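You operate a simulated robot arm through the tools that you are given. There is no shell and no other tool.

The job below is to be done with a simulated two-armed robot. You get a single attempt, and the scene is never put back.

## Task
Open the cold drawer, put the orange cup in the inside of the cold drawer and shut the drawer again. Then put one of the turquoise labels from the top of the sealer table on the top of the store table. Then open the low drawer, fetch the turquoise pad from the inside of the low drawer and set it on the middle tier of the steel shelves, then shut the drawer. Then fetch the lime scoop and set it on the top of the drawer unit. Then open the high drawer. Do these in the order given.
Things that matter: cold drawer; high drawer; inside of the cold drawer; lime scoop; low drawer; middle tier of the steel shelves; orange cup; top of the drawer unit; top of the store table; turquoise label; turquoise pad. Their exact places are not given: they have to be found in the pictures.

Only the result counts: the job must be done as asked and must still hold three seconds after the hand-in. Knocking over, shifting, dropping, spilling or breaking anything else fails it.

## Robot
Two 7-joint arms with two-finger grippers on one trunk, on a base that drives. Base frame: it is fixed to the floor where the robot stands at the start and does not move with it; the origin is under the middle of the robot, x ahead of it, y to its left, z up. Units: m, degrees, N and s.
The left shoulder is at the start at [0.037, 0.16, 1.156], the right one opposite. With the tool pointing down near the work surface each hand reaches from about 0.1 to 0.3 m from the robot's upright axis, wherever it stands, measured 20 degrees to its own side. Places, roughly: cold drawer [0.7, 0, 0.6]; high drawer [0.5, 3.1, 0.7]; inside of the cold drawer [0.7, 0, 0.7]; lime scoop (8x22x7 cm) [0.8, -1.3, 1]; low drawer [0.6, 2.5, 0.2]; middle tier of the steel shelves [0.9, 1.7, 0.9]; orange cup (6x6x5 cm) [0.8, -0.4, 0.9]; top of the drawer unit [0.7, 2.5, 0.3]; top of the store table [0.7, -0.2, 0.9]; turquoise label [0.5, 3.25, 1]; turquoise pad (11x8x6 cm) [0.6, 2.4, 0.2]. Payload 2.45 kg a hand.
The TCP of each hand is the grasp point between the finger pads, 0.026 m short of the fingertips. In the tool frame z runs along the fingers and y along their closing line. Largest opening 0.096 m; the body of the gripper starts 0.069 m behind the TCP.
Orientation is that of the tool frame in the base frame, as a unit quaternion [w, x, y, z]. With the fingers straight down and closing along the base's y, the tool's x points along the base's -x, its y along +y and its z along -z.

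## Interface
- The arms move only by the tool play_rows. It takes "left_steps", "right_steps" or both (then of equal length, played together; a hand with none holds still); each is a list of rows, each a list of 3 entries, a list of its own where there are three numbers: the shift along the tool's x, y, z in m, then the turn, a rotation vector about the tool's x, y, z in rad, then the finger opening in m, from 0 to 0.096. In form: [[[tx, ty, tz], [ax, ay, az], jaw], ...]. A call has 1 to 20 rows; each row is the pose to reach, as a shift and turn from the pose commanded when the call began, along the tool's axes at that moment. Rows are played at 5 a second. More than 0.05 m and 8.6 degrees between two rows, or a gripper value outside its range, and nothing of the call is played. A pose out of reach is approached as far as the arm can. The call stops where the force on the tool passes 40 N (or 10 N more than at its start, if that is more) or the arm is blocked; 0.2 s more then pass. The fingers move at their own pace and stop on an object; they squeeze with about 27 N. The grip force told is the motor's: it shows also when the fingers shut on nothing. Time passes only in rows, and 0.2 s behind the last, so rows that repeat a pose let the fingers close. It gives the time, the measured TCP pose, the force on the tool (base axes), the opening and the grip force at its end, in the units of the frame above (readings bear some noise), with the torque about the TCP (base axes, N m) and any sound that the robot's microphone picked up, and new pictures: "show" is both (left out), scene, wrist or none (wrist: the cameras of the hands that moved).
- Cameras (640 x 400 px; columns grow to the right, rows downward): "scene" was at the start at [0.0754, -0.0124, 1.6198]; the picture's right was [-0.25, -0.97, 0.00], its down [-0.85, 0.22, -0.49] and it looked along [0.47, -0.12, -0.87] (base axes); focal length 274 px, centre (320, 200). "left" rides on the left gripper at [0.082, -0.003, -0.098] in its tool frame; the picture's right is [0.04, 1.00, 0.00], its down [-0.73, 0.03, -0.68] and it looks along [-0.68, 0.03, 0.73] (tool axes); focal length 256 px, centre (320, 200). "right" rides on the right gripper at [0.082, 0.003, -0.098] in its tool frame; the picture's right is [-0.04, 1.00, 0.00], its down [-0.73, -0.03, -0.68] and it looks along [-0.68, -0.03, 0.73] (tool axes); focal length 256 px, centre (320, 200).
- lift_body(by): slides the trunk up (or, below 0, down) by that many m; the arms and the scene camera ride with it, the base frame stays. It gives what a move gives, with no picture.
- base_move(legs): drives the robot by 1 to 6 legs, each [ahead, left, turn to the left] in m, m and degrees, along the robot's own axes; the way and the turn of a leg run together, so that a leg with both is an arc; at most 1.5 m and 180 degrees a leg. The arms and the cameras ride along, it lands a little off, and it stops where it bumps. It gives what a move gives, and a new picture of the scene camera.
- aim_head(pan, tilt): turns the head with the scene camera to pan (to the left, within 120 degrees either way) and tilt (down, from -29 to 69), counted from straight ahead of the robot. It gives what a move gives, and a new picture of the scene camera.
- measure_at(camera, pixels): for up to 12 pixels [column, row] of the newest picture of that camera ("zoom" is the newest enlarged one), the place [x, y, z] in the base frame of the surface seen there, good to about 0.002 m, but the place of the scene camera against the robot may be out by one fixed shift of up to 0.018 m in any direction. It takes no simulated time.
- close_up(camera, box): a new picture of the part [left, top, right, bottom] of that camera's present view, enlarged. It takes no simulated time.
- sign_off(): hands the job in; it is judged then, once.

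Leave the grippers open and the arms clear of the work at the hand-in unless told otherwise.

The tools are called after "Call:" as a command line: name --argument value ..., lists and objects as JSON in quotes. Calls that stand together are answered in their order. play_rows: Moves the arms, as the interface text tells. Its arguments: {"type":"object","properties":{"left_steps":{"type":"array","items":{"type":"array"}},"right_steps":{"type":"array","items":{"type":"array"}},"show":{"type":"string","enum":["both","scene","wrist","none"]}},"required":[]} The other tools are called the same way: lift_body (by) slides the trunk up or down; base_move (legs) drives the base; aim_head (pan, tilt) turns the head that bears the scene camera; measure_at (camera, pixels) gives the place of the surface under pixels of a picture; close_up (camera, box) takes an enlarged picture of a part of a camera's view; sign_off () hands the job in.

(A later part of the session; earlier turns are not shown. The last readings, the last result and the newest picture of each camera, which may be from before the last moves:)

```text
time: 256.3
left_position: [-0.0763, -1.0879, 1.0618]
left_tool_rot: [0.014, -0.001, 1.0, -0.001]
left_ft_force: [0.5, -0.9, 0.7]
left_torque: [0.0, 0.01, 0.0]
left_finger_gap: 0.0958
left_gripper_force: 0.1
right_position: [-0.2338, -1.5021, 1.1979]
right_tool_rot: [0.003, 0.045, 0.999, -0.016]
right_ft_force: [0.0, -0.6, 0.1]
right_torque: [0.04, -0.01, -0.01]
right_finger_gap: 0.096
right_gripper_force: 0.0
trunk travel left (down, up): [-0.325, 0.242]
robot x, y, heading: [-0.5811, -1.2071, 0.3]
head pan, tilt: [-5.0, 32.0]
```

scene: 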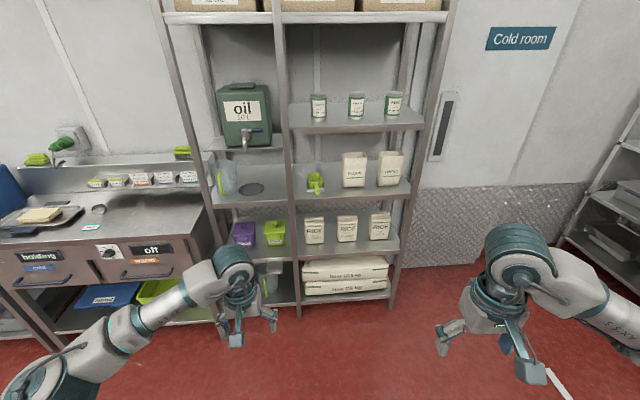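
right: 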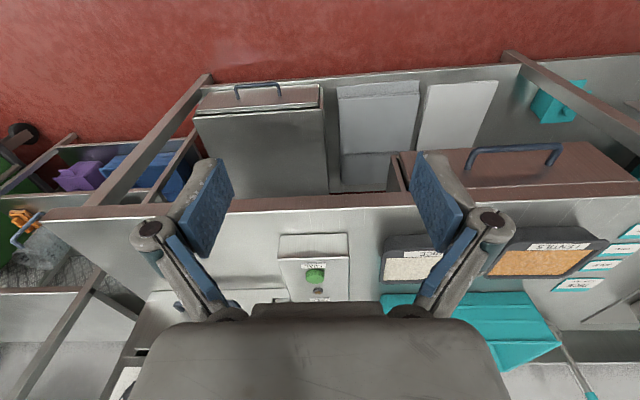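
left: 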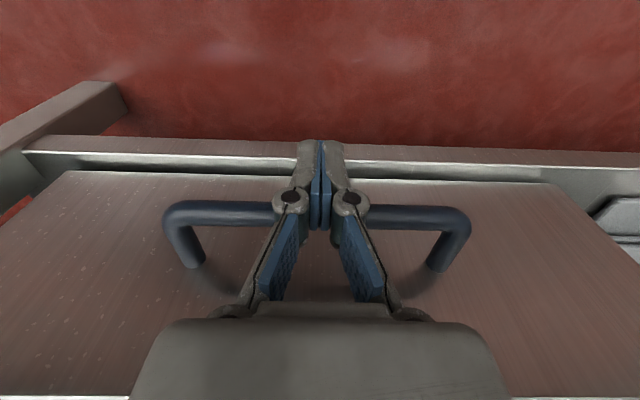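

The lime scoop is at (316,183), its handle pointing toward the front. I zoom in and measure.

Call:
close_up --camera "scene" --box '[270, 120, 430, 220]'

Call:
measure_at --camera "zoom" --pixels '[[170, 215], [170, 240], [190, 270], [190, 300], [150, 225], [215, 215], [190, 215], [240, 280], [120, 280], [300, 190], [90, 100], [400, 320]]'

Call:
measure_at --camera "scene" --pixels '[[288, 120], [290, 160], [288, 205], [345, 130], [345, 197], [330, 195], [415, 195], [170, 100], [430, 100], [300, 198], [345, 127], [345, 205]]'

```text
4.00 times, centred on (350, 170) of scene
```

zoom: 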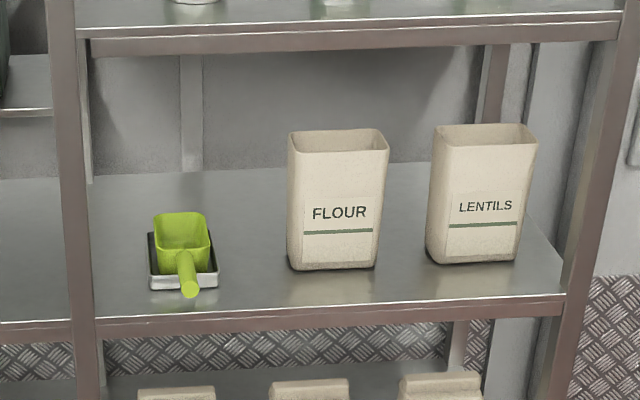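

```text
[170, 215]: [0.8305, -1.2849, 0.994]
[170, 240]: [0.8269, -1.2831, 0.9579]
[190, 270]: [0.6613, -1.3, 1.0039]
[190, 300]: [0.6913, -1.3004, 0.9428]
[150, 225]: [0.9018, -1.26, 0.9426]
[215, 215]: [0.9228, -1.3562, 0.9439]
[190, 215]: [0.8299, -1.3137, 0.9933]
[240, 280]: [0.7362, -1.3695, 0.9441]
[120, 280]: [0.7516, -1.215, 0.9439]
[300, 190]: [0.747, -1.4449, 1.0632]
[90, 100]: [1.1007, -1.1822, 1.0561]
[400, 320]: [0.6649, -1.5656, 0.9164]
```

```text
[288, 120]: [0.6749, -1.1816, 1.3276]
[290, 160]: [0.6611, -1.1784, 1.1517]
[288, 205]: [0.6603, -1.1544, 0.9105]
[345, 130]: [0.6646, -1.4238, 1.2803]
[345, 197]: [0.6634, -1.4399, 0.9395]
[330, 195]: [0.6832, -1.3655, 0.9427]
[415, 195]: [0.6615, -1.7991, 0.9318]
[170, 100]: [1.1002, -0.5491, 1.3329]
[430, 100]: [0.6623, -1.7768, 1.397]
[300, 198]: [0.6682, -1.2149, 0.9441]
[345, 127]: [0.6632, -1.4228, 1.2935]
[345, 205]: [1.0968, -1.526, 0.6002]
```

The scoop lies in a little tray, handle toward the front (tip about x 0.67, y -1.30, z 1.0). I move closer so the left hand is lined up with it.

Call:
base_move --legs '[[0.3, -0.22, 0]]'

Call:
close_up --camera "left" --box '[0, 0, 640, 400]'

Call:
close_up --camera "scene" --box '[200, 60, 440, 210]'

```text
time: 258.7
left_position: [0.2282, -1.3061, 1.0623]
left_tool_rot: [0.013, -0.003, 1.0, -0.001]
left_ft_force: [0.0, -0.1, -0.2]
left_torque: [0.03, 0.03, 0.03]
left_finger_gap: 0.0959
left_gripper_force: 0.1
right_position: [0.0731, -1.7189, 1.1977]
right_tool_rot: [0.004, 0.044, 0.999, -0.017]
right_ft_force: [0.3, 0.2, 0.9]
right_torque: [-0.01, -0.02, -0.01]
right_finger_gap: 0.0958
right_gripper_force: 0.0
trunk travel left (down, up): [-0.325, 0.242]
robot x, y, heading: [-0.2781, -1.4241, 0.4]
head pan, tilt: [-5.0, 32.0]
```

scene: 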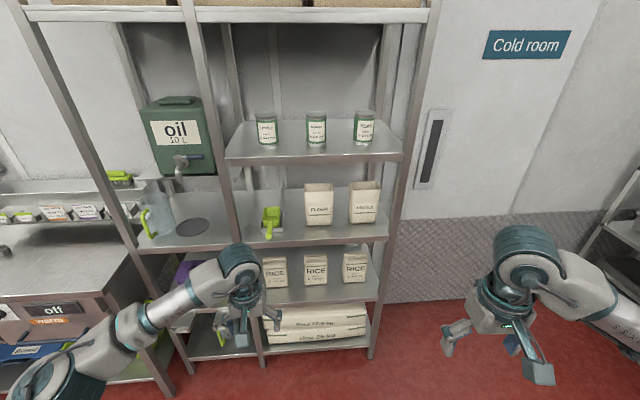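

```text
1.00 times, centred on (320, 200) of left (not enlarged: the box is as wide or as high as the picture)
```

zoom: 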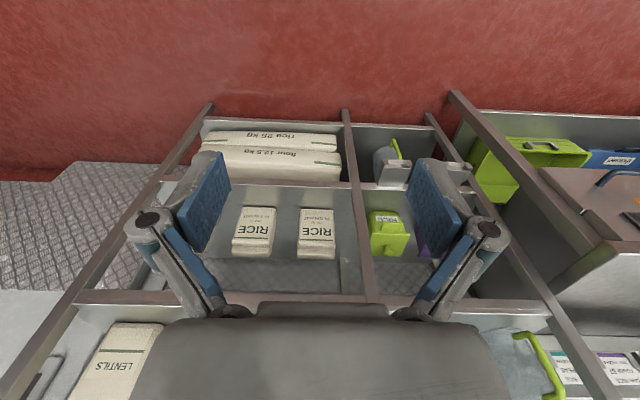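

```text
2.67 times, centred on (320, 135) of scene
```

zoom: 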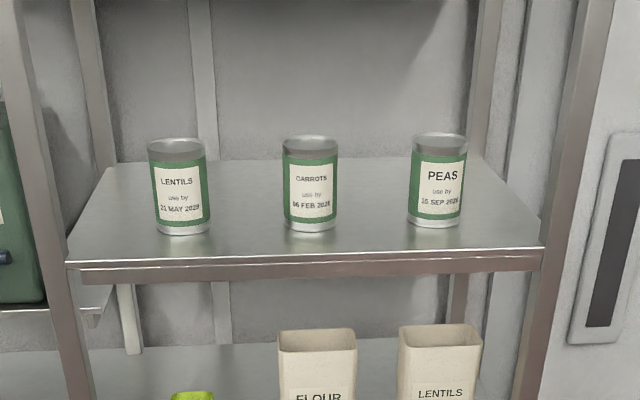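

I zoom on the scoop at (272,220).

Call:
close_up --camera "scene" --box '[224, 185, 320, 245]'

Call:
measure_at --camera "zoom" --pixels '[[320, 150], [275, 160], [365, 150], [300, 320], [305, 260], [310, 230], [320, 200], [260, 200], [345, 300], [240, 270], [385, 250], [325, 340]]'

```text
6.67 times, centred on (272, 215) of scene
```

zoom: 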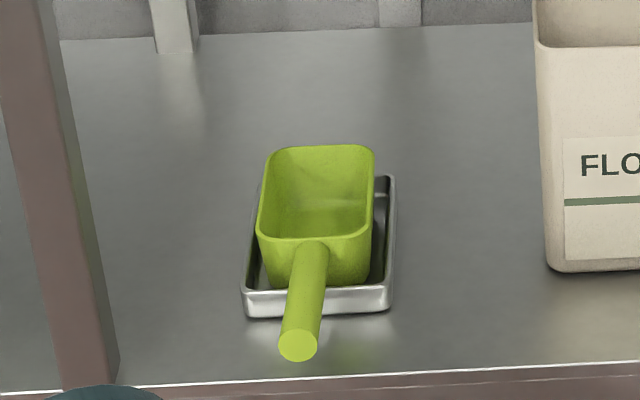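

```text
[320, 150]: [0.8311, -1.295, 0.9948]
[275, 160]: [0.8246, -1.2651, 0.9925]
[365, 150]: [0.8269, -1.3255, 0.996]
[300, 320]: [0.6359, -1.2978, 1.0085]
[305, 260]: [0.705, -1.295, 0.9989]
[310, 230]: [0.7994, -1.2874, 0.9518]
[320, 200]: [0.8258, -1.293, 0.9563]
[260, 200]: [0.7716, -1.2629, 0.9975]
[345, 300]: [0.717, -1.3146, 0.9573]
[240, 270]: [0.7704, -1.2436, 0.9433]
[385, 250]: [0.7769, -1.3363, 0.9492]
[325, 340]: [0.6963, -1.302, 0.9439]
```

The handle is a ~2.2 cm tube from x≈0.645 to 0.73 at z≈0.99, protruding past the shelf edge. I tilt the left hand 45° forward, then look with its camera.

Call:
play_rows --left_steps '[[[0, 0, 0], [0, -0.13, 0], 0.096], [[0, 0, 0], [0, -0.26, 0], 0.096], [[0, 0, 0], [0, -0.39, 0], 0.096], [[0, 0, 0], [0, -0.52, 0], 0.096], [[0, 0, 0], [0, -0.65, 0], 0.096], [[0, 0, 0], [0, -0.785, 0], 0.096]]' --show "both"

```text
time: 260.1
left_position: [0.2267, -1.3015, 1.0627]
left_tool_rot: [0.397, -0.004, 0.918, -0.001]
left_ft_force: [-0.1, 0.4, 0.1]
left_torque: [-0.04, 0.0, 0.0]
left_finger_gap: 0.0961
left_gripper_force: 0.1
right_position: [0.0694, -1.7146, 1.1997]
right_tool_rot: [0.005, 0.042, 0.999, -0.017]
right_ft_force: [-1.5, -0.4, 0.0]
right_torque: [-0.03, 0.04, -0.03]
right_finger_gap: 0.0959
right_gripper_force: 0.1
trunk travel left (down, up): [-0.325, 0.242]
robot x, y, heading: [-0.2791, -1.4234, 0.2]
head pan, tilt: [-5.0, 32.0]
```

scene: 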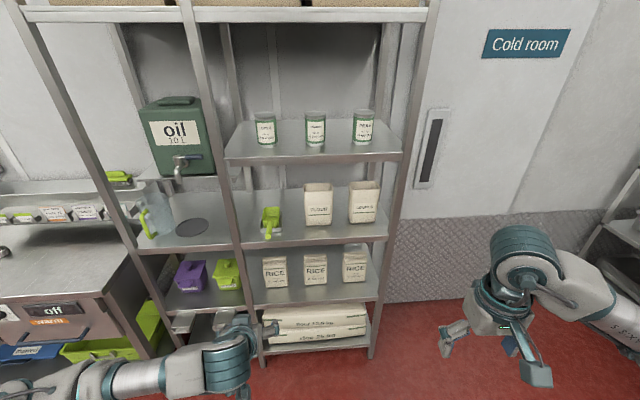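
left: 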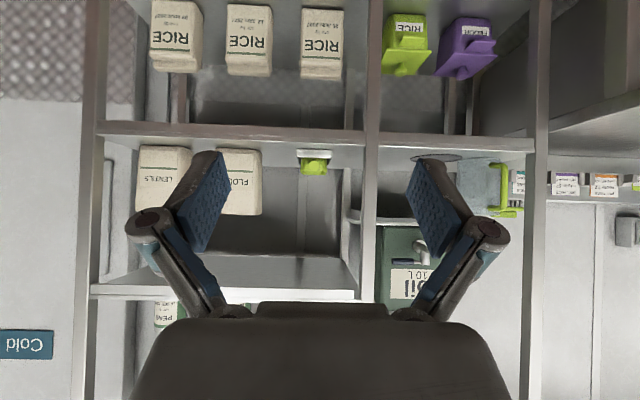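

The scoop's handle end appears at (314,163) (picture upside down). I zoom and measure it.

Call:
close_up --camera "left" --box '[266, 130, 362, 190]'

Call:
measure_at --camera "zoom" --pixels '[[320, 230], [300, 235], [345, 230], [320, 255], [320, 205], [240, 200], [405, 200], [240, 150], [410, 150], [320, 180], [320, 80], [150, 90]]'

```text
6.67 times, centred on (314, 160) of left
```

zoom: 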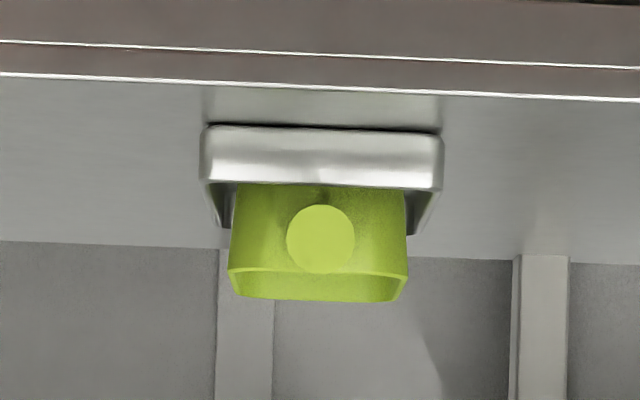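

```text
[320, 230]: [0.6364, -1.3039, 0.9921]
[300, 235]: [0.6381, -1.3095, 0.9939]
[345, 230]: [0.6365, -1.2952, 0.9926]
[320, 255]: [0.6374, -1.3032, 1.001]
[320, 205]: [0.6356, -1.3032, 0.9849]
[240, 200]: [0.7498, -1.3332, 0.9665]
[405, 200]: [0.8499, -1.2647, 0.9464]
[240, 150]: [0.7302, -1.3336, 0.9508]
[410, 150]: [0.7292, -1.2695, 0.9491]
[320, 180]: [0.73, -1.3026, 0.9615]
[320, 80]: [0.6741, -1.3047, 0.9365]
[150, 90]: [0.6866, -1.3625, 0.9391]
```

The handle's end is at (0.637,-1.303,0.994). I drive forward 0.4 m with the hand still above the handle's height.

Call:
base_move --legs '[[0.39, 0, 0]]'

Call:
close_up --camera "left" --box '[0, 0, 640, 400]'

```text
time: 262.6
left_position: [0.6201, -1.3136, 1.0645]
left_tool_rot: [0.396, -0.002, 0.918, 0.004]
left_ft_force: [-0.1, -0.2, 0.8]
left_torque: [0.04, 0.01, 0.06]
left_finger_gap: 0.0959
left_gripper_force: 0.1
right_position: [0.4638, -1.73, 1.1961]
right_tool_rot: [0.005, 0.044, 0.999, -0.011]
right_ft_force: [0.1, -0.8, 0.3]
right_torque: [0.02, 0.01, 0.02]
right_finger_gap: 0.0962
right_gripper_force: 0.2
trunk travel left (down, up): [-0.325, 0.242]
robot x, y, heading: [0.1187, -1.4245, 0.2]
head pan, tilt: [-5.0, 32.0]
```

scene: 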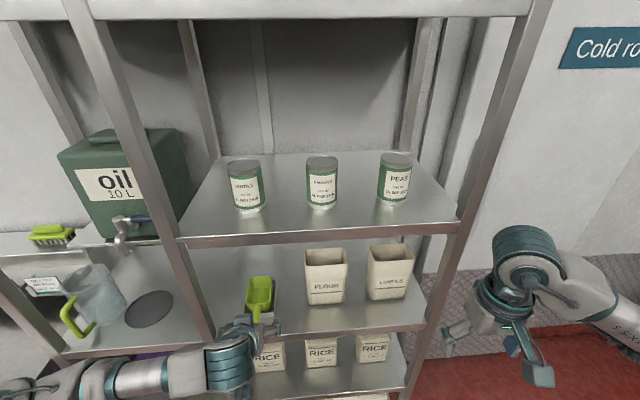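

```text
1.00 times, centred on (320, 200) of left (not enlarged: the box is as wide or as high as the picture)
```

zoom: 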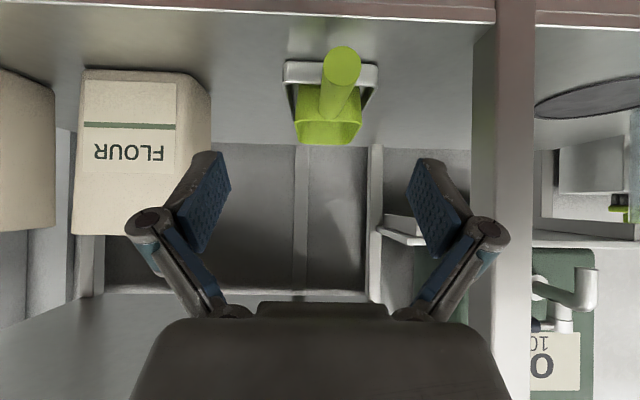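

I measure the handle again in this nearer view (tip at (342,65)).

Call:
measure_at --camera "zoom" --pixels '[[342, 65], [330, 68], [355, 65], [338, 95], [335, 112], [328, 112], [345, 110], [342, 50], [485, 120], [300, 100], [372, 100]]'

```text
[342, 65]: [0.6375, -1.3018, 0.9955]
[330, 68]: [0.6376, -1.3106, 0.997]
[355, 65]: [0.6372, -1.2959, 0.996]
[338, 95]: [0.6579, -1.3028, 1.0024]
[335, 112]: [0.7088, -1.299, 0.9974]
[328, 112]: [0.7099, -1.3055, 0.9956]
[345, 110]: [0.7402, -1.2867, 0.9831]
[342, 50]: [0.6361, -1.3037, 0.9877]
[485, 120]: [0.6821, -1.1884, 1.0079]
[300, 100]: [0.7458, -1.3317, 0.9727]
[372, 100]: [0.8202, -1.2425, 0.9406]
```

Handle centre at x 0.676: (y -1.3015, z 0.990). I align sideways first, then slide in around the handle.

Call:
play_rows --left_steps '[[[0, 0.0112, 0], [0, 0, 0], 0.096], [[0.004, 0.0112, 0.025], [0, 0, 0], 0.096], [[0.008, 0.0112, 0.05], [0, 0, 0], 0.096], [[0.012, 0.0112, 0.072], [0, 0, 0], 0.096], [[0.0158, 0.0112, 0.0918], [0, 0, 0], 0.096], [[0.0158, 0.0112, 0.0918], [0, 0, 0], 0.096]]' --show "both"

```text
time: 264.0
left_position: [0.675, -1.2885, 0.9886]
left_tool_rot: [0.398, -0.006, 0.917, -0.001]
left_ft_force: [-0.2, 0.7, -0.3]
left_torque: [-0.01, 0.03, 0.0]
left_finger_gap: 0.0958
left_gripper_force: 0.0
right_position: [0.4612, -1.7136, 1.202]
right_tool_rot: [0.007, 0.043, 0.999, -0.018]
right_ft_force: [0.1, -0.1, 0.4]
right_torque: [-0.01, -0.05, 0.01]
right_finger_gap: 0.0962
right_gripper_force: 0.1
trunk travel left (down, up): [-0.325, 0.242]
robot x, y, heading: [0.1183, -1.421, 0.2]
head pan, tilt: [-5.0, 32.0]
```

scene: 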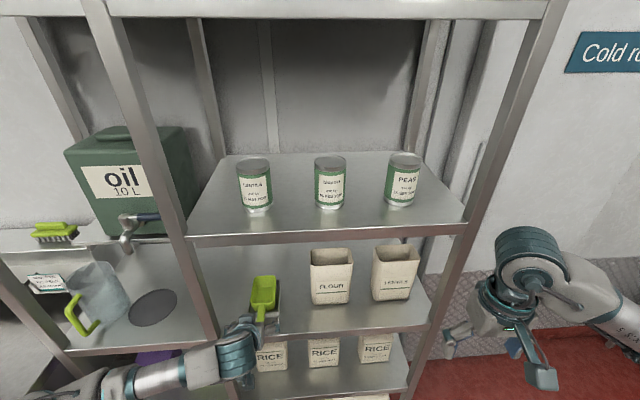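
left: 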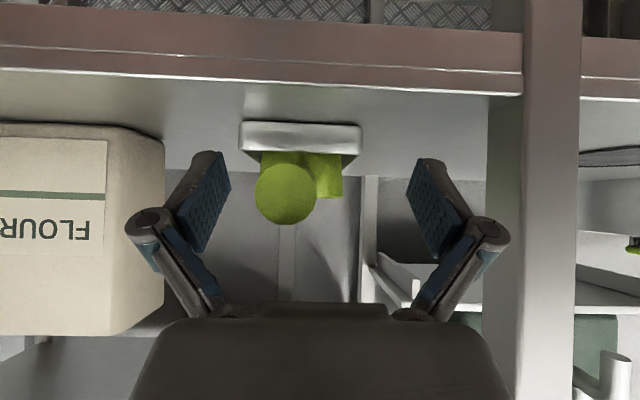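

The handle is now left of centre in the picture, so the hand sits too far to +y. I measure the offset.

Call:
measure_at --camera "left" --pixels '[[285, 195], [265, 195], [308, 195], [285, 220], [330, 185], [325, 175], [260, 140], [345, 140]]'

```text
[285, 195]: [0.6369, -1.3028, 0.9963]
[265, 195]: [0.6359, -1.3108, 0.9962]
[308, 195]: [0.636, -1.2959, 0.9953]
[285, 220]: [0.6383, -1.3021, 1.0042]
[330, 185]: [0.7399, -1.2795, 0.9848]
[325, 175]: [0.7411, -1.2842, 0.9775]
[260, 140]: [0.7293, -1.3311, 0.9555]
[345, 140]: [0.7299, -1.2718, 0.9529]
```

Shift 13.5 mm to -y, then close on the handle.

Call:
play_rows --left_steps '[[[0, -0.007, 0], [0, 0, 0], 0.096], [[0, -0.0135, 0], [0, 0, 0], 0.096], [[0, -0.0135, 0], [0, 0, 0], 0.096]]' --show "wrist"

```text
time: 264.8
left_position: [0.6749, -1.3029, 0.9894]
left_tool_rot: [0.397, -0.005, 0.918, 0.0]
left_ft_force: [0.3, -0.3, 0.2]
left_torque: [-0.01, -0.03, 0.0]
left_finger_gap: 0.0958
left_gripper_force: 0.0
right_position: [0.4615, -1.7139, 1.2004]
right_tool_rot: [0.007, 0.043, 0.999, -0.017]
right_ft_force: [0.5, 0.7, 0.0]
right_torque: [-0.01, 0.0, -0.04]
right_finger_gap: 0.0957
right_gripper_force: 0.0
trunk travel left (down, up): [-0.325, 0.242]
robot x, y, heading: [0.1191, -1.4239, 0.2]
head pan, tilt: [-5.0, 32.0]
```

left: 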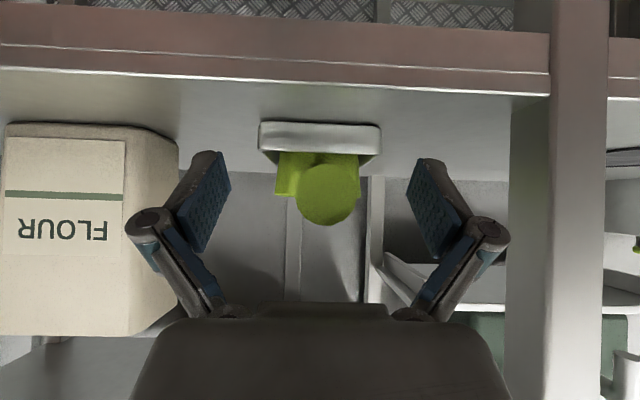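

Centred. I close the fingers on the handle.

Call:
play_rows --left_steps '[[[0, 0, 0], [0, 0, 0], 0.07], [[0, 0, 0], [0, 0, 0], 0.045], [[0, 0, 0], [0, 0, 0], 0.025], [[0, 0, 0], [0, 0, 0], 0.01], [[0, 0, 0], [0, 0, 0], 0.01]]' --show "wrist"

```text
time: 266.0
left_position: [0.6762, -1.3073, 0.991]
left_tool_rot: [0.397, -0.004, 0.918, 0.0]
left_ft_force: [0.3, -0.2, 1.6]
left_torque: [-0.01, 0.0, 0.01]
left_finger_gap: 0.0201
left_gripper_force: 27.1
right_position: [0.4611, -1.7204, 1.2002]
right_tool_rot: [0.006, 0.044, 0.999, -0.015]
right_ft_force: [-1.2, -0.4, 0.1]
right_torque: [-0.03, 0.01, -0.01]
right_finger_gap: 0.0961
right_gripper_force: 0.0
trunk travel left (down, up): [-0.325, 0.242]
robot x, y, heading: [0.1146, -1.423, 0.4]
head pan, tilt: [-5.0, 32.0]
```

left: 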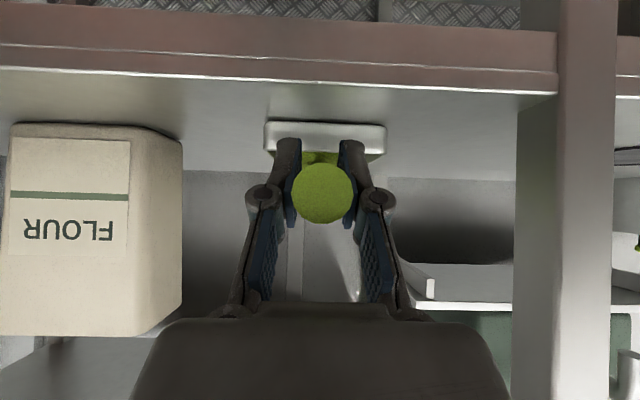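

Gripped (20 mm). I lift it straight up 6 cm out of its tray.

Call:
play_rows --left_steps '[[[-0.0073, 0, -0.0068], [0, 0, 0], 0.01], [[-0.0182, 0, -0.017], [0, 0, 0], 0.01], [[-0.031, 0, -0.029], [0, 0, 0], 0.01], [[-0.0437, 0, -0.041], [0, 0, 0], 0.01], [[-0.051, 0, -0.048], [0, 0, 0], 0.01]]' --show "both"

```text
time: 267.2
left_position: [0.6763, -1.3054, 1.059]
left_tool_rot: [0.397, -0.005, 0.918, 0.002]
left_ft_force: [0.1, 1.0, -1.0]
left_torque: [0.05, 0.04, 0.0]
left_finger_gap: 0.02
left_gripper_force: 26.4
right_position: [0.4617, -1.7195, 1.2]
right_tool_rot: [0.007, 0.044, 0.999, -0.015]
right_ft_force: [0.8, -0.6, 0.0]
right_torque: [0.02, -0.01, 0.02]
right_finger_gap: 0.096
right_gripper_force: 0.1
trunk travel left (down, up): [-0.325, 0.242]
robot x, y, heading: [0.1159, -1.4215, 0.1]
head pan, tilt: [-5.0, 32.0]
```

scene: 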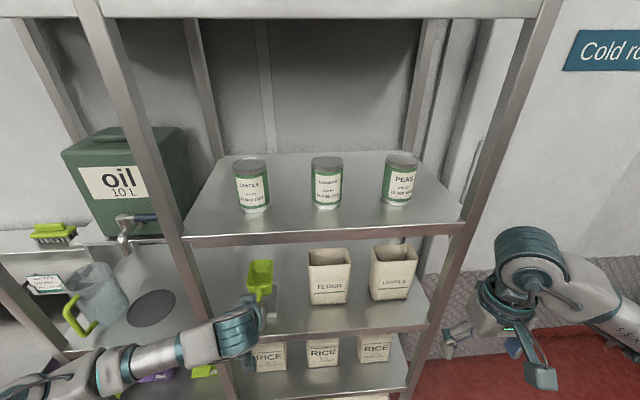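
left: 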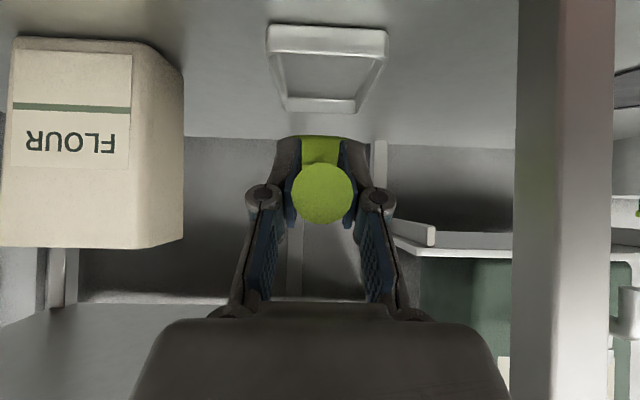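

The scoop is free and its tray stayed in place. I back straight out 0.65 m, then drive left toward the drawer unit.

Call:
base_move --legs '[[-0.65, 0, 0]]'

Call:
base_move --legs '[[0, 1.4, 0], [0, 1.3, 0], [0, 1.09, 0]]'

Call:
aim_head --pan 5 --tilt 48

```text
time: 270.8
left_position: [0.024, -1.3114, 1.0603]
left_tool_rot: [0.398, -0.004, 0.917, 0.001]
left_ft_force: [0.1, -0.5, -0.6]
left_torque: [-0.01, 0.12, -0.02]
left_finger_gap: 0.0203
left_gripper_force: 27.2
right_position: [-0.1895, -1.7239, 1.2005]
right_tool_rot: [0.007, 0.044, 0.999, -0.015]
right_ft_force: [-0.1, 0.5, 1.1]
right_torque: [0.01, -0.01, 0.03]
right_finger_gap: 0.0962
right_gripper_force: 0.1
trunk travel left (down, up): [-0.325, 0.242]
robot x, y, heading: [-0.5332, -1.4256, 0.5]
head pan, tilt: [-5.0, 32.0]
```

scene: 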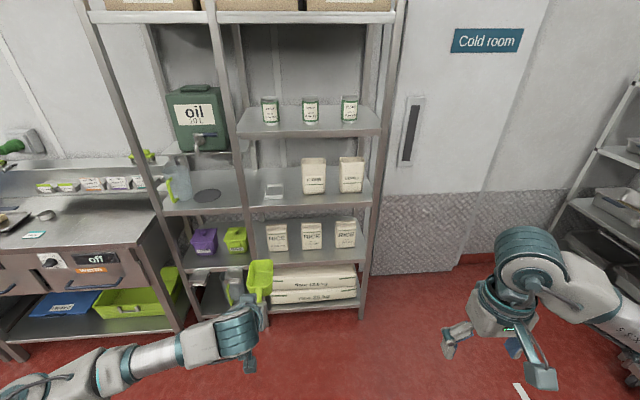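

```text
time: 288.9
left_position: [0.0691, 2.4261, 1.0621]
left_tool_rot: [0.399, 0.012, 0.917, -0.003]
left_ft_force: [-0.5, -0.8, 0.0]
left_torque: [0.01, 0.06, 0.04]
left_finger_gap: 0.0201
left_gripper_force: 26.4
right_position: [-0.1584, 2.022, 1.1993]
right_tool_rot: [0.007, 0.061, 0.998, -0.014]
right_ft_force: [-0.3, 0.0, -0.2]
right_torque: [0.03, 0.0, 0.02]
right_finger_gap: 0.0961
right_gripper_force: 0.1
trunk travel left (down, up): [-0.325, 0.242]
robot x, y, heading: [-0.4885, 2.3336, -1.7]
head pan, tilt: [-5.0, 32.0]
```

scene: 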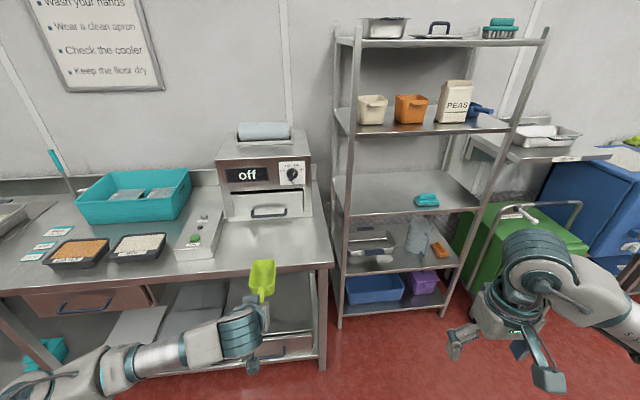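

```text
time: 289.7
left_position: [0.0657, 2.4334, 1.0626]
left_tool_rot: [0.401, 0.011, 0.916, -0.005]
left_ft_force: [-0.3, 1.0, -1.5]
left_torque: [0.01, 0.11, -0.01]
left_finger_gap: 0.0202
left_gripper_force: 27.1
right_position: [-0.1623, 2.0277, 1.2024]
right_tool_rot: [0.009, 0.061, 0.998, -0.017]
right_ft_force: [0.6, -0.6, 0.7]
right_torque: [0.0, 0.04, 0.03]
right_finger_gap: 0.0958
right_gripper_force: 0.1
trunk travel left (down, up): [-0.325, 0.242]
robot x, y, heading: [-0.49, 2.3331, -1.6]
head pan, tilt: [5.0, 48.0]
```

scene: 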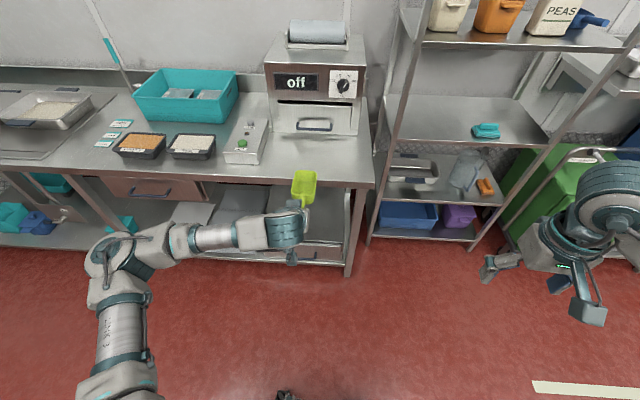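

The pad is still on its tier (487,130) and the scoop is held at (305,187). I correct the heading by 1.6° and shift 4 cm left, then lower the trunk.

Call:
base_move --legs '[[0, 0.04, 1.6]]'

Call:
lift_body --by -0.32

Call:
close_up --camera "left" --box '[0, 0, 640, 400]'

```text
time: 290.6
left_position: [0.0633, 2.479, 1.0645]
left_tool_rot: [0.401, -0.001, 0.916, 0.004]
left_ft_force: [0.3, -0.3, -0.1]
left_torque: [0.03, 0.07, 0.03]
left_finger_gap: 0.0204
left_gripper_force: 26.6
right_position: [-0.1551, 2.0653, 1.2011]
right_tool_rot: [0.009, 0.048, 0.999, -0.011]
right_ft_force: [-0.9, 0.6, 0.3]
right_torque: [0.02, -0.01, -0.01]
right_finger_gap: 0.096
right_gripper_force: 0.1
trunk travel left (down, up): [-0.325, 0.242]
robot x, y, heading: [-0.488, 2.3733, -0.1]
head pan, tilt: [5.0, 48.0]
```

scene: 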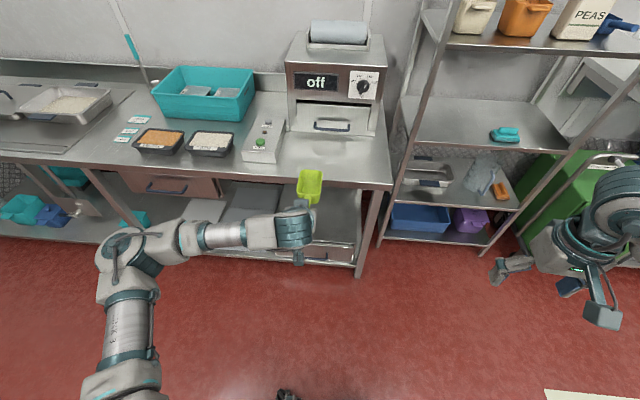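

```text
time: 293.8
left_position: [0.0605, 2.4851, 0.7469]
left_tool_rot: [0.403, -0.003, 0.915, 0.002]
left_ft_force: [0.6, 2.0, -1.3]
left_torque: [-0.1, 0.11, -0.09]
left_finger_gap: 0.0203
left_gripper_force: 26.3
right_position: [-0.1186, 2.0714, 0.8335]
right_tool_rot: [-0.087, 0.045, 0.995, -0.021]
right_ft_force: [-0.2, 0.9, -0.7]
right_torque: [-0.11, -0.01, 0.03]
right_finger_gap: 0.096
right_gripper_force: 0.1
trunk travel left (down, up): [-0.005, 0.562]
robot x, y, heading: [-0.4889, 2.3817, 0.0]
head pan, tilt: [5.0, 48.0]
```

```text
1.00 times, centred on (320, 200) of left (not enlarged: the box is as wide or as high as the picture)
```

zoom: 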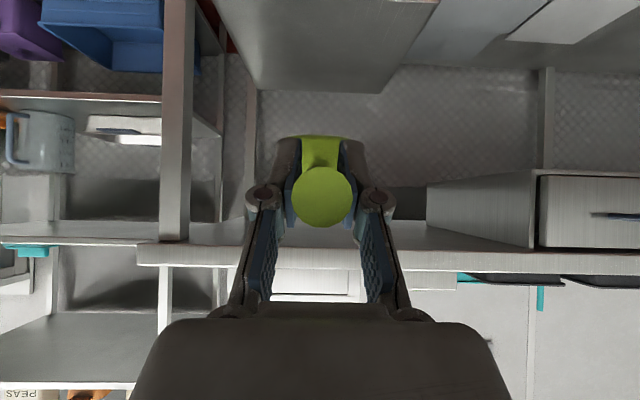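

I lower the hand by 0.277 m in front of the table so that the scoop can go in under the tabletop.

Call:
play_rows --left_steps '[[[0.0292, 0, 0.0267], [0, 0, 0], 0.01], [[0.0584, 0, 0.0534], [0, 0, 0], 0.01], [[0.0876, 0, 0.08], [0, 0, 0], 0.01], [[0.1167, 0, 0.1067], [0, 0, 0], 0.01], [[0.146, 0, 0.1334], [0, 0, 0], 0.01], [[0.1751, 0, 0.16], [0, 0, 0], 0.01], [[0.2043, 0, 0.1868], [0, 0, 0], 0.01]]' --show "both"

```text
time: 295.4
left_position: [0.0603, 2.4731, 0.4683]
left_tool_rot: [0.403, 0.002, 0.915, 0.008]
left_ft_force: [-0.5, 0.4, -1.8]
left_torque: [-0.01, 0.11, -0.02]
left_finger_gap: 0.0202
left_gripper_force: 26.4
right_position: [-0.1179, 2.0516, 0.8268]
right_tool_rot: [-0.087, 0.046, 0.995, -0.011]
right_ft_force: [0.6, -0.4, 0.0]
right_torque: [-0.03, 0.02, 0.04]
right_finger_gap: 0.096
right_gripper_force: 0.1
trunk travel left (down, up): [-0.005, 0.562]
robot x, y, heading: [-0.4876, 2.3759, 0.0]
head pan, tilt: [5.0, 48.0]
```

scene: 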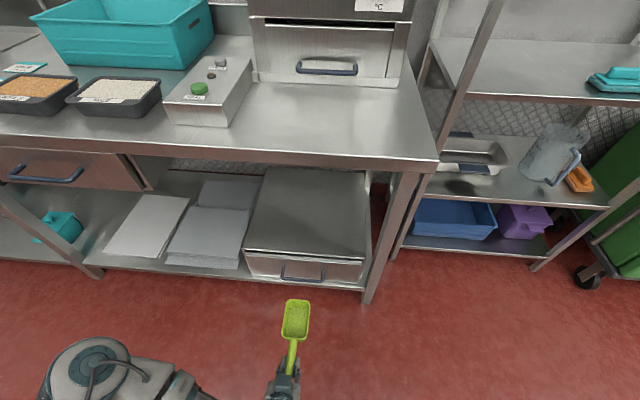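
left: 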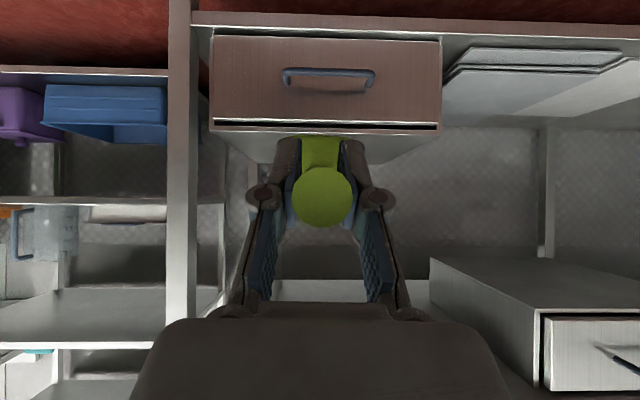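

I check whether the scoop hangs level, measuring its rim and handle in the scene picture.

Call:
close_up --camera "scene" --box '[232, 290, 376, 380]'

Call:
measure_at --camera "zoom" --pixels '[[240, 55], [335, 55], [230, 195], [320, 200], [235, 120], [332, 130], [255, 270], [270, 235], [285, 170], [280, 100]]'

```text
4.44 times, centred on (304, 335) of scene
```

zoom: 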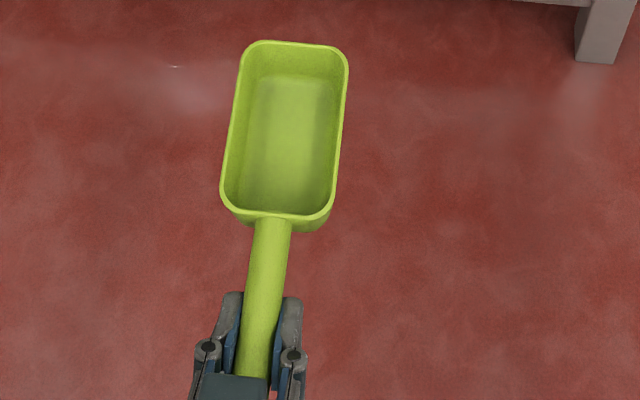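

```text
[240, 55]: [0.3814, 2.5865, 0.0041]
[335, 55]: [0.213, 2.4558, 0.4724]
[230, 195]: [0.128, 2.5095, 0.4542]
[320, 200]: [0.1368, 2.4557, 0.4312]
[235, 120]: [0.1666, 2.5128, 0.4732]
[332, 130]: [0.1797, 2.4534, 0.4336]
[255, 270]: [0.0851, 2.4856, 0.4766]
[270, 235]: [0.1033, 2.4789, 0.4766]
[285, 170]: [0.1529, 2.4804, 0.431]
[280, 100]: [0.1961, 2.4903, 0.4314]
```

The scoop is level; its bottom is about 4.4 cm below the TCP. I drive forward 0.43 m so that the bowl comes above the drawer unit's top.

Call:
base_move --legs '[[0.22, 0, 0], [0.21, 0, 0]]'

Call:
close_up --camera "left" --box '[0, 0, 640, 400]'

```text
time: 298.3
left_position: [0.4895, 2.4623, 0.4676]
left_tool_rot: [0.401, 0.007, 0.916, 0.008]
left_ft_force: [-0.4, -0.4, 0.4]
left_torque: [0.0, 0.07, 0.01]
left_finger_gap: 0.0201
left_gripper_force: 27.1
right_position: [0.3111, 2.0415, 0.8253]
right_tool_rot: [-0.089, 0.052, 0.995, -0.008]
right_ft_force: [0.6, 0.9, 0.4]
right_torque: [0.01, 0.02, 0.0]
right_finger_gap: 0.0961
right_gripper_force: 0.1
trunk travel left (down, up): [-0.005, 0.562]
robot x, y, heading: [-0.0551, 2.3685, -0.5]
head pan, tilt: [5.0, 48.0]
```

scene: 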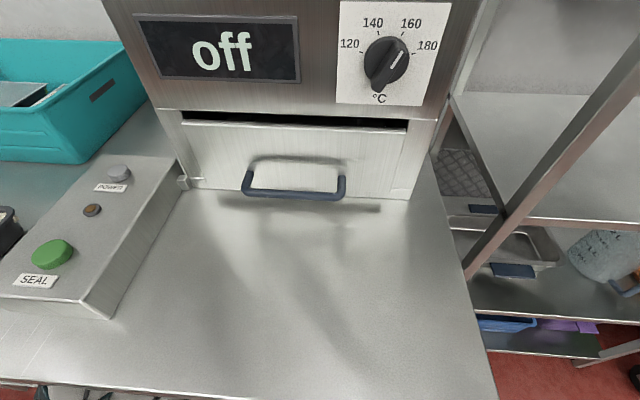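

```text
1.00 times, centred on (320, 200) of left (not enlarged: the box is as wide or as high as the picture)
```

zoom: 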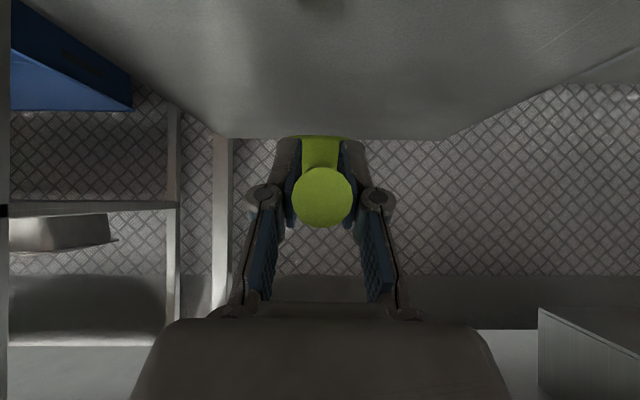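

The scoop is over the drawer unit. I measure the unit's top with the wrist camera.

Call:
measure_at --camera "zoom" --pixels '[[320, 60], [320, 10], [210, 130], [450, 132], [320, 125], [150, 60], [560, 60], [320, 100]]'

```text
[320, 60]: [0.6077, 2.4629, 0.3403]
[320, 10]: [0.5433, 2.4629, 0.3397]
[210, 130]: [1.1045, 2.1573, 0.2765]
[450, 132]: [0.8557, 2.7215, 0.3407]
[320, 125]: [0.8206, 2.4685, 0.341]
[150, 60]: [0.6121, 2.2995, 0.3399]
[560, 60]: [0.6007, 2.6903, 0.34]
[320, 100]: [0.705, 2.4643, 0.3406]
```

Unit top at z 0.340. I lower by 7.5 cm, then creep to contact.

Call:
play_rows --left_steps '[[[0.0184, 0, 0.017], [0, 0, 0], 0.01], [[0.0367, 0, 0.0339], [0, 0, 0], 0.01], [[0.0514, 0, 0.0475], [0, 0, 0], 0.01], [[0.0551, 0, 0.0509], [0, 0, 0], 0.01]]' --show "wrist"

Call:
play_rows --left_steps '[[[0.0015, 0, 0.0014], [0, 0, 0], 0.01], [[0.0029, 0, 0.0027], [0, 0, 0], 0.01], [[0.0029, 0, 0.0027], [0, 0, 0], 0.01]]' --show "none"

```text
time: 299.3
left_position: [0.4855, 2.4601, 0.3887]
left_tool_rot: [0.395, 0.01, 0.919, 0.007]
left_ft_force: [-0.5, 0.2, 0.0]
left_torque: [0.02, 0.07, 0.0]
left_finger_gap: 0.0203
left_gripper_force: 27.6
right_position: [0.3094, 2.0439, 0.828]
right_tool_rot: [-0.088, 0.052, 0.995, -0.011]
right_ft_force: [0.2, 1.3, -0.2]
right_torque: [-0.04, 0.03, 0.0]
right_finger_gap: 0.096
right_gripper_force: 0.1
trunk travel left (down, up): [-0.005, 0.562]
robot x, y, heading: [-0.0574, 2.3687, -0.6]
head pan, tilt: [5.0, 48.0]
```

left: 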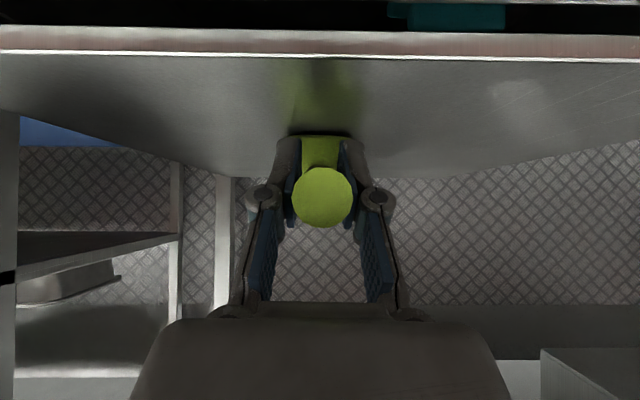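

```text
time: 300.1
left_position: [0.4864, 2.4625, 0.3869]
left_tool_rot: [0.395, 0.007, 0.919, 0.009]
left_ft_force: [0.9, -0.4, 2.8]
left_torque: [-0.17, -0.52, -0.16]
left_finger_gap: 0.0205
left_gripper_force: 27.4
left hand out of reach, approached as far as the arm can: row 1, 2, 3
right_position: [0.31, 2.0444, 0.8277]
right_tool_rot: [-0.089, 0.053, 0.995, -0.011]
right_ft_force: [0.5, 0.5, 0.3]
right_torque: [0.01, 0.0, -0.02]
right_finger_gap: 0.0961
right_gripper_force: 0.3
trunk travel left (down, up): [-0.005, 0.562]
robot x, y, heading: [-0.0561, 2.3716, -0.4]
head pan, tilt: [5.0, 48.0]
```

First contact at the bowl's far end: the hand's pitch has drifted 0.8° nose-down. I correct the pitch and settle 2 mm lower.

Call:
play_rows --left_steps '[[[0, 0, 0], [0, -0.014, 0], 0.01], [[0.0015, 0, 0.0014], [0, -0.014, 0], 0.01], [[0.0022, 0, 0.002], [0, -0.014, 0], 0.01]]' --show "wrist"

```text
time: 300.9
left_position: [0.4893, 2.4597, 0.3913]
left_tool_rot: [0.404, 0.005, 0.915, 0.008]
left_ft_force: [-1.2, -0.1, -0.5]
left_torque: [0.01, 0.08, -0.01]
left_finger_gap: 0.0204
left_gripper_force: 26.5
left hand out of reach, approached as far as the arm can: row 1, 2, 3
right_position: [0.3103, 2.0488, 0.8288]
right_tool_rot: [-0.087, 0.051, 0.995, -0.013]
right_ft_force: [0.0, 0.5, -0.3]
right_torque: [0.01, 0.04, 0.02]
right_finger_gap: 0.0961
right_gripper_force: 0.0
trunk travel left (down, up): [-0.005, 0.562]
robot x, y, heading: [-0.0576, 2.3706, -0.6]
head pan, tilt: [5.0, 48.0]
```

left: 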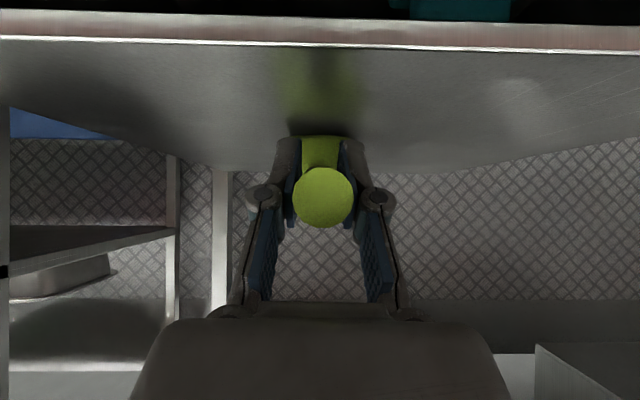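

The arm is at its limit here at z 0.391; I use the trunk's last 5 mm to come closer.

Call:
lift_body --by -0.005

Call:
play_rows --left_steps '[[[0, 0, 0], [0, 0, 0], 0.01]]' --show "wrist"

```text
time: 301.5
left_position: [0.4909, 2.4566, 0.39]
left_tool_rot: [0.407, 0.006, 0.913, 0.008]
left_ft_force: [-0.5, -0.5, -1.9]
left_torque: [0.03, 0.05, 0.0]
left_finger_gap: 0.0202
left_gripper_force: 27.3
right_position: [0.3081, 2.046, 0.8223]
right_tool_rot: [-0.087, 0.053, 0.995, -0.01]
right_ft_force: [-0.2, -0.7, -0.4]
right_torque: [-0.03, -0.01, -0.02]
right_finger_gap: 0.096
right_gripper_force: 0.1
trunk travel left (down, up): [0.0, 0.567]
robot x, y, heading: [-0.0595, 2.3693, -0.4]
head pan, tilt: [5.0, 48.0]
```

```text
time: 301.9
left_position: [0.4897, 2.4571, 0.3902]
left_tool_rot: [0.408, 0.007, 0.913, 0.008]
left_ft_force: [-0.4, 0.2, -0.9]
left_torque: [0.06, 0.07, 0.03]
left_finger_gap: 0.0203
left_gripper_force: 27.1
right_position: [0.3073, 2.0463, 0.8225]
right_tool_rot: [-0.088, 0.053, 0.995, -0.011]
right_ft_force: [-0.5, -0.1, 0.1]
right_torque: [-0.01, 0.0, -0.02]
right_finger_gap: 0.0959
right_gripper_force: 0.0
trunk travel left (down, up): [0.0, 0.567]
robot x, y, heading: [-0.0567, 2.3708, -0.6]
head pan, tilt: [5.0, 48.0]
```

left: 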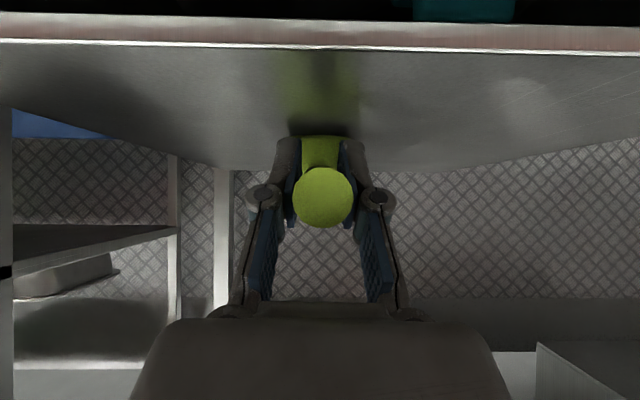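

A wrist joint limits this pose. I raise 2 cm, back the base 8 cm, and reach forward again, which should give the arm more freedom to go down.

Call:
play_rows --left_steps '[[[-0.0074, 0, -0.0068], [0, 0, 0], 0.01], [[-0.0147, 0, -0.0136], [0, 0.01, 0], 0.01]]' --show "none"

Call:
base_move --legs '[[-0.08, 0, 0.5]]'

Call:
play_rows --left_steps '[[[-0.0136, 0, 0.0147], [0, 0, 0], 0.01], [[-0.0271, 0, 0.0294], [0, 0, 0], 0.01], [[-0.0407, 0, 0.0441], [0, 0, 0], 0.01], [[-0.0542, 0, 0.0588], [0, 0, 0], 0.01]]' --show "wrist"

```text
time: 302.7
left_position: [0.4657, 2.4519, 0.3965]
left_tool_rot: [0.387, 0.013, 0.922, 0.007]
left_ft_force: [0.2, 0.0, -0.6]
left_torque: [0.02, 0.1, 0.02]
left_finger_gap: 0.0201
left_gripper_force: 27.2
right_position: [0.2983, 2.0457, 0.8232]
right_tool_rot: [-0.089, 0.053, 0.995, -0.011]
right_ft_force: [-0.5, -0.4, -0.7]
right_torque: [0.02, 0.06, 0.01]
right_finger_gap: 0.0962
right_gripper_force: 0.2
trunk travel left (down, up): [0.0, 0.567]
robot x, y, heading: [-0.0622, 2.3673, -0.8]
head pan, tilt: [5.0, 48.0]
stopped in row 2 (left hand): the arm was blocked; the commanded pose is now the measured one
```

```text
time: 303.7
left_position: [0.3913, 2.4604, 0.4099]
left_tool_rot: [0.401, 0.003, 0.916, 0.008]
left_ft_force: [-0.3, -0.6, -0.4]
left_torque: [0.02, 0.07, 0.0]
left_finger_gap: 0.0201
left_gripper_force: 27.2
right_position: [0.2143, 2.0521, 0.8325]
right_tool_rot: [-0.079, 0.047, 0.996, -0.011]
right_ft_force: [-0.4, 0.3, -0.4]
right_torque: [-0.02, -0.05, 0.0]
right_finger_gap: 0.0959
right_gripper_force: 0.1
trunk travel left (down, up): [0.0, 0.567]
robot x, y, heading: [-0.14, 2.3673, 0.0]
head pan, tilt: [5.0, 48.0]
```

scene: 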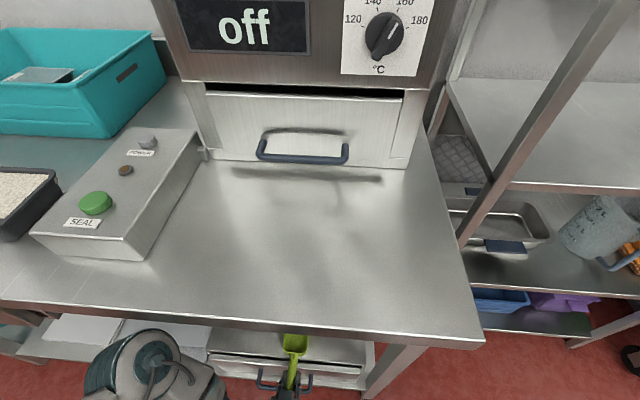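

```text
time: 304.7
left_position: [0.4695, 2.4669, 0.4103]
left_tool_rot: [0.401, 0.002, 0.916, 0.004]
left_ft_force: [-0.2, 1.4, -0.8]
left_torque: [0.0, 0.11, -0.01]
left_finger_gap: 0.0201
left_gripper_force: 27.3
right_position: [0.2129, 2.0611, 0.8332]
right_tool_rot: [-0.081, 0.047, 0.995, -0.017]
right_ft_force: [0.3, 0.1, 0.4]
right_torque: [0.0, 0.02, 0.02]
right_finger_gap: 0.0959
right_gripper_force: 0.0
trunk travel left (down, up): [0.0, 0.567]
robot x, y, heading: [-0.1421, 2.3704, 0.0]
head pan, tilt: [5.0, 48.0]
```

left: 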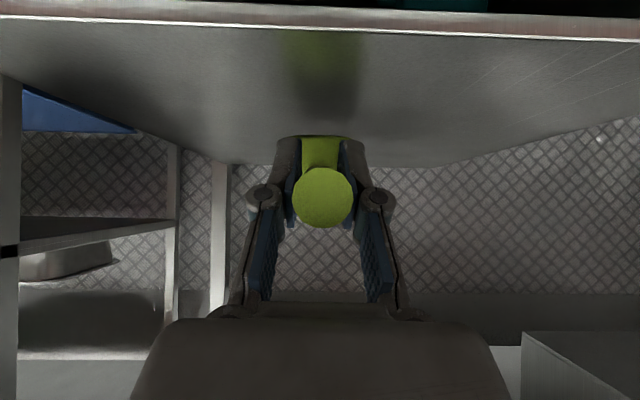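

Now the pose is reachable (base further back). I move 2 cm forward and lower 2.4 cm.

Call:
play_rows --left_steps '[[[-0.0136, 0, 0.0147], [0, 0, 0], 0.01], [[-0.004, 0, 0.024], [0, 0, 0], 0.01], [[0.004, 0, 0.031], [0, 0, 0], 0.01], [[0.004, 0, 0.031], [0, 0, 0], 0.01]]' --show "none"

Call:
play_rows --left_steps '[[[0.0007, 0, 0.0007], [0, 0, 0], 0.01], [[0.0015, 0, 0.0014], [0, 0, 0], 0.01], [[0.0015, 0, 0.0014], [0, 0, 0], 0.01]]' --show "none"

```text
time: 305.7
left_position: [0.4902, 2.4613, 0.3861]
left_tool_rot: [0.401, 0.003, 0.916, 0.008]
left_ft_force: [-0.5, -0.6, -1.0]
left_torque: [0.02, 0.04, 0.01]
left_finger_gap: 0.0202
left_gripper_force: 26.9
right_position: [0.2126, 2.0509, 0.8297]
right_tool_rot: [-0.082, 0.048, 0.995, -0.013]
right_ft_force: [0.0, -0.7, 0.6]
right_torque: [0.02, -0.04, 0.02]
right_finger_gap: 0.0959
right_gripper_force: 0.0
trunk travel left (down, up): [0.0, 0.567]
robot x, y, heading: [-0.1395, 2.372, -0.2]
head pan, tilt: [5.0, 48.0]
```

```text
time: 306.5
left_position: [0.4903, 2.4634, 0.3847]
left_tool_rot: [0.401, 0.002, 0.916, 0.008]
left_ft_force: [1.1, 0.7, 0.5]
left_torque: [0.02, -0.08, 0.05]
left_finger_gap: 0.0204
left_gripper_force: 27.3
right_position: [0.2126, 2.0538, 0.8309]
right_tool_rot: [-0.082, 0.048, 0.995, -0.013]
right_ft_force: [0.1, 0.2, 0.1]
right_torque: [0.01, -0.01, -0.01]
right_finger_gap: 0.096
right_gripper_force: 0.0
trunk travel left (down, up): [0.0, 0.567]
robot x, y, heading: [-0.1424, 2.3692, -0.2]
head pan, tilt: [5.0, 48.0]
```

Contact is just beginning (torque changes sign). One more millimetre.

Call:
play_rows --left_steps '[[[0.0007, 0, 0.0007], [0, 0, 0], 0.01], [[0.0012, 0, 0.0011], [0, 0, 0], 0.01], [[0.0012, 0, 0.0011], [0, 0, 0], 0.01]]' --show "none"

```text
time: 307.3
left_position: [0.4885, 2.464, 0.3844]
left_tool_rot: [0.402, 0.002, 0.916, 0.007]
left_ft_force: [-1.6, -0.5, 6.1]
left_torque: [-0.03, -0.61, -0.11]
left_finger_gap: 0.0203
left_gripper_force: 26.7
right_position: [0.2123, 2.0557, 0.8313]
right_tool_rot: [-0.081, 0.047, 0.995, -0.013]
right_ft_force: [1.0, -0.2, 0.7]
right_torque: [0.01, 0.01, -0.03]
right_finger_gap: 0.096
right_gripper_force: 0.1
trunk travel left (down, up): [0.0, 0.567]
robot x, y, heading: [-0.1407, 2.3697, 0.3]
head pan, tilt: [5.0, 48.0]
```

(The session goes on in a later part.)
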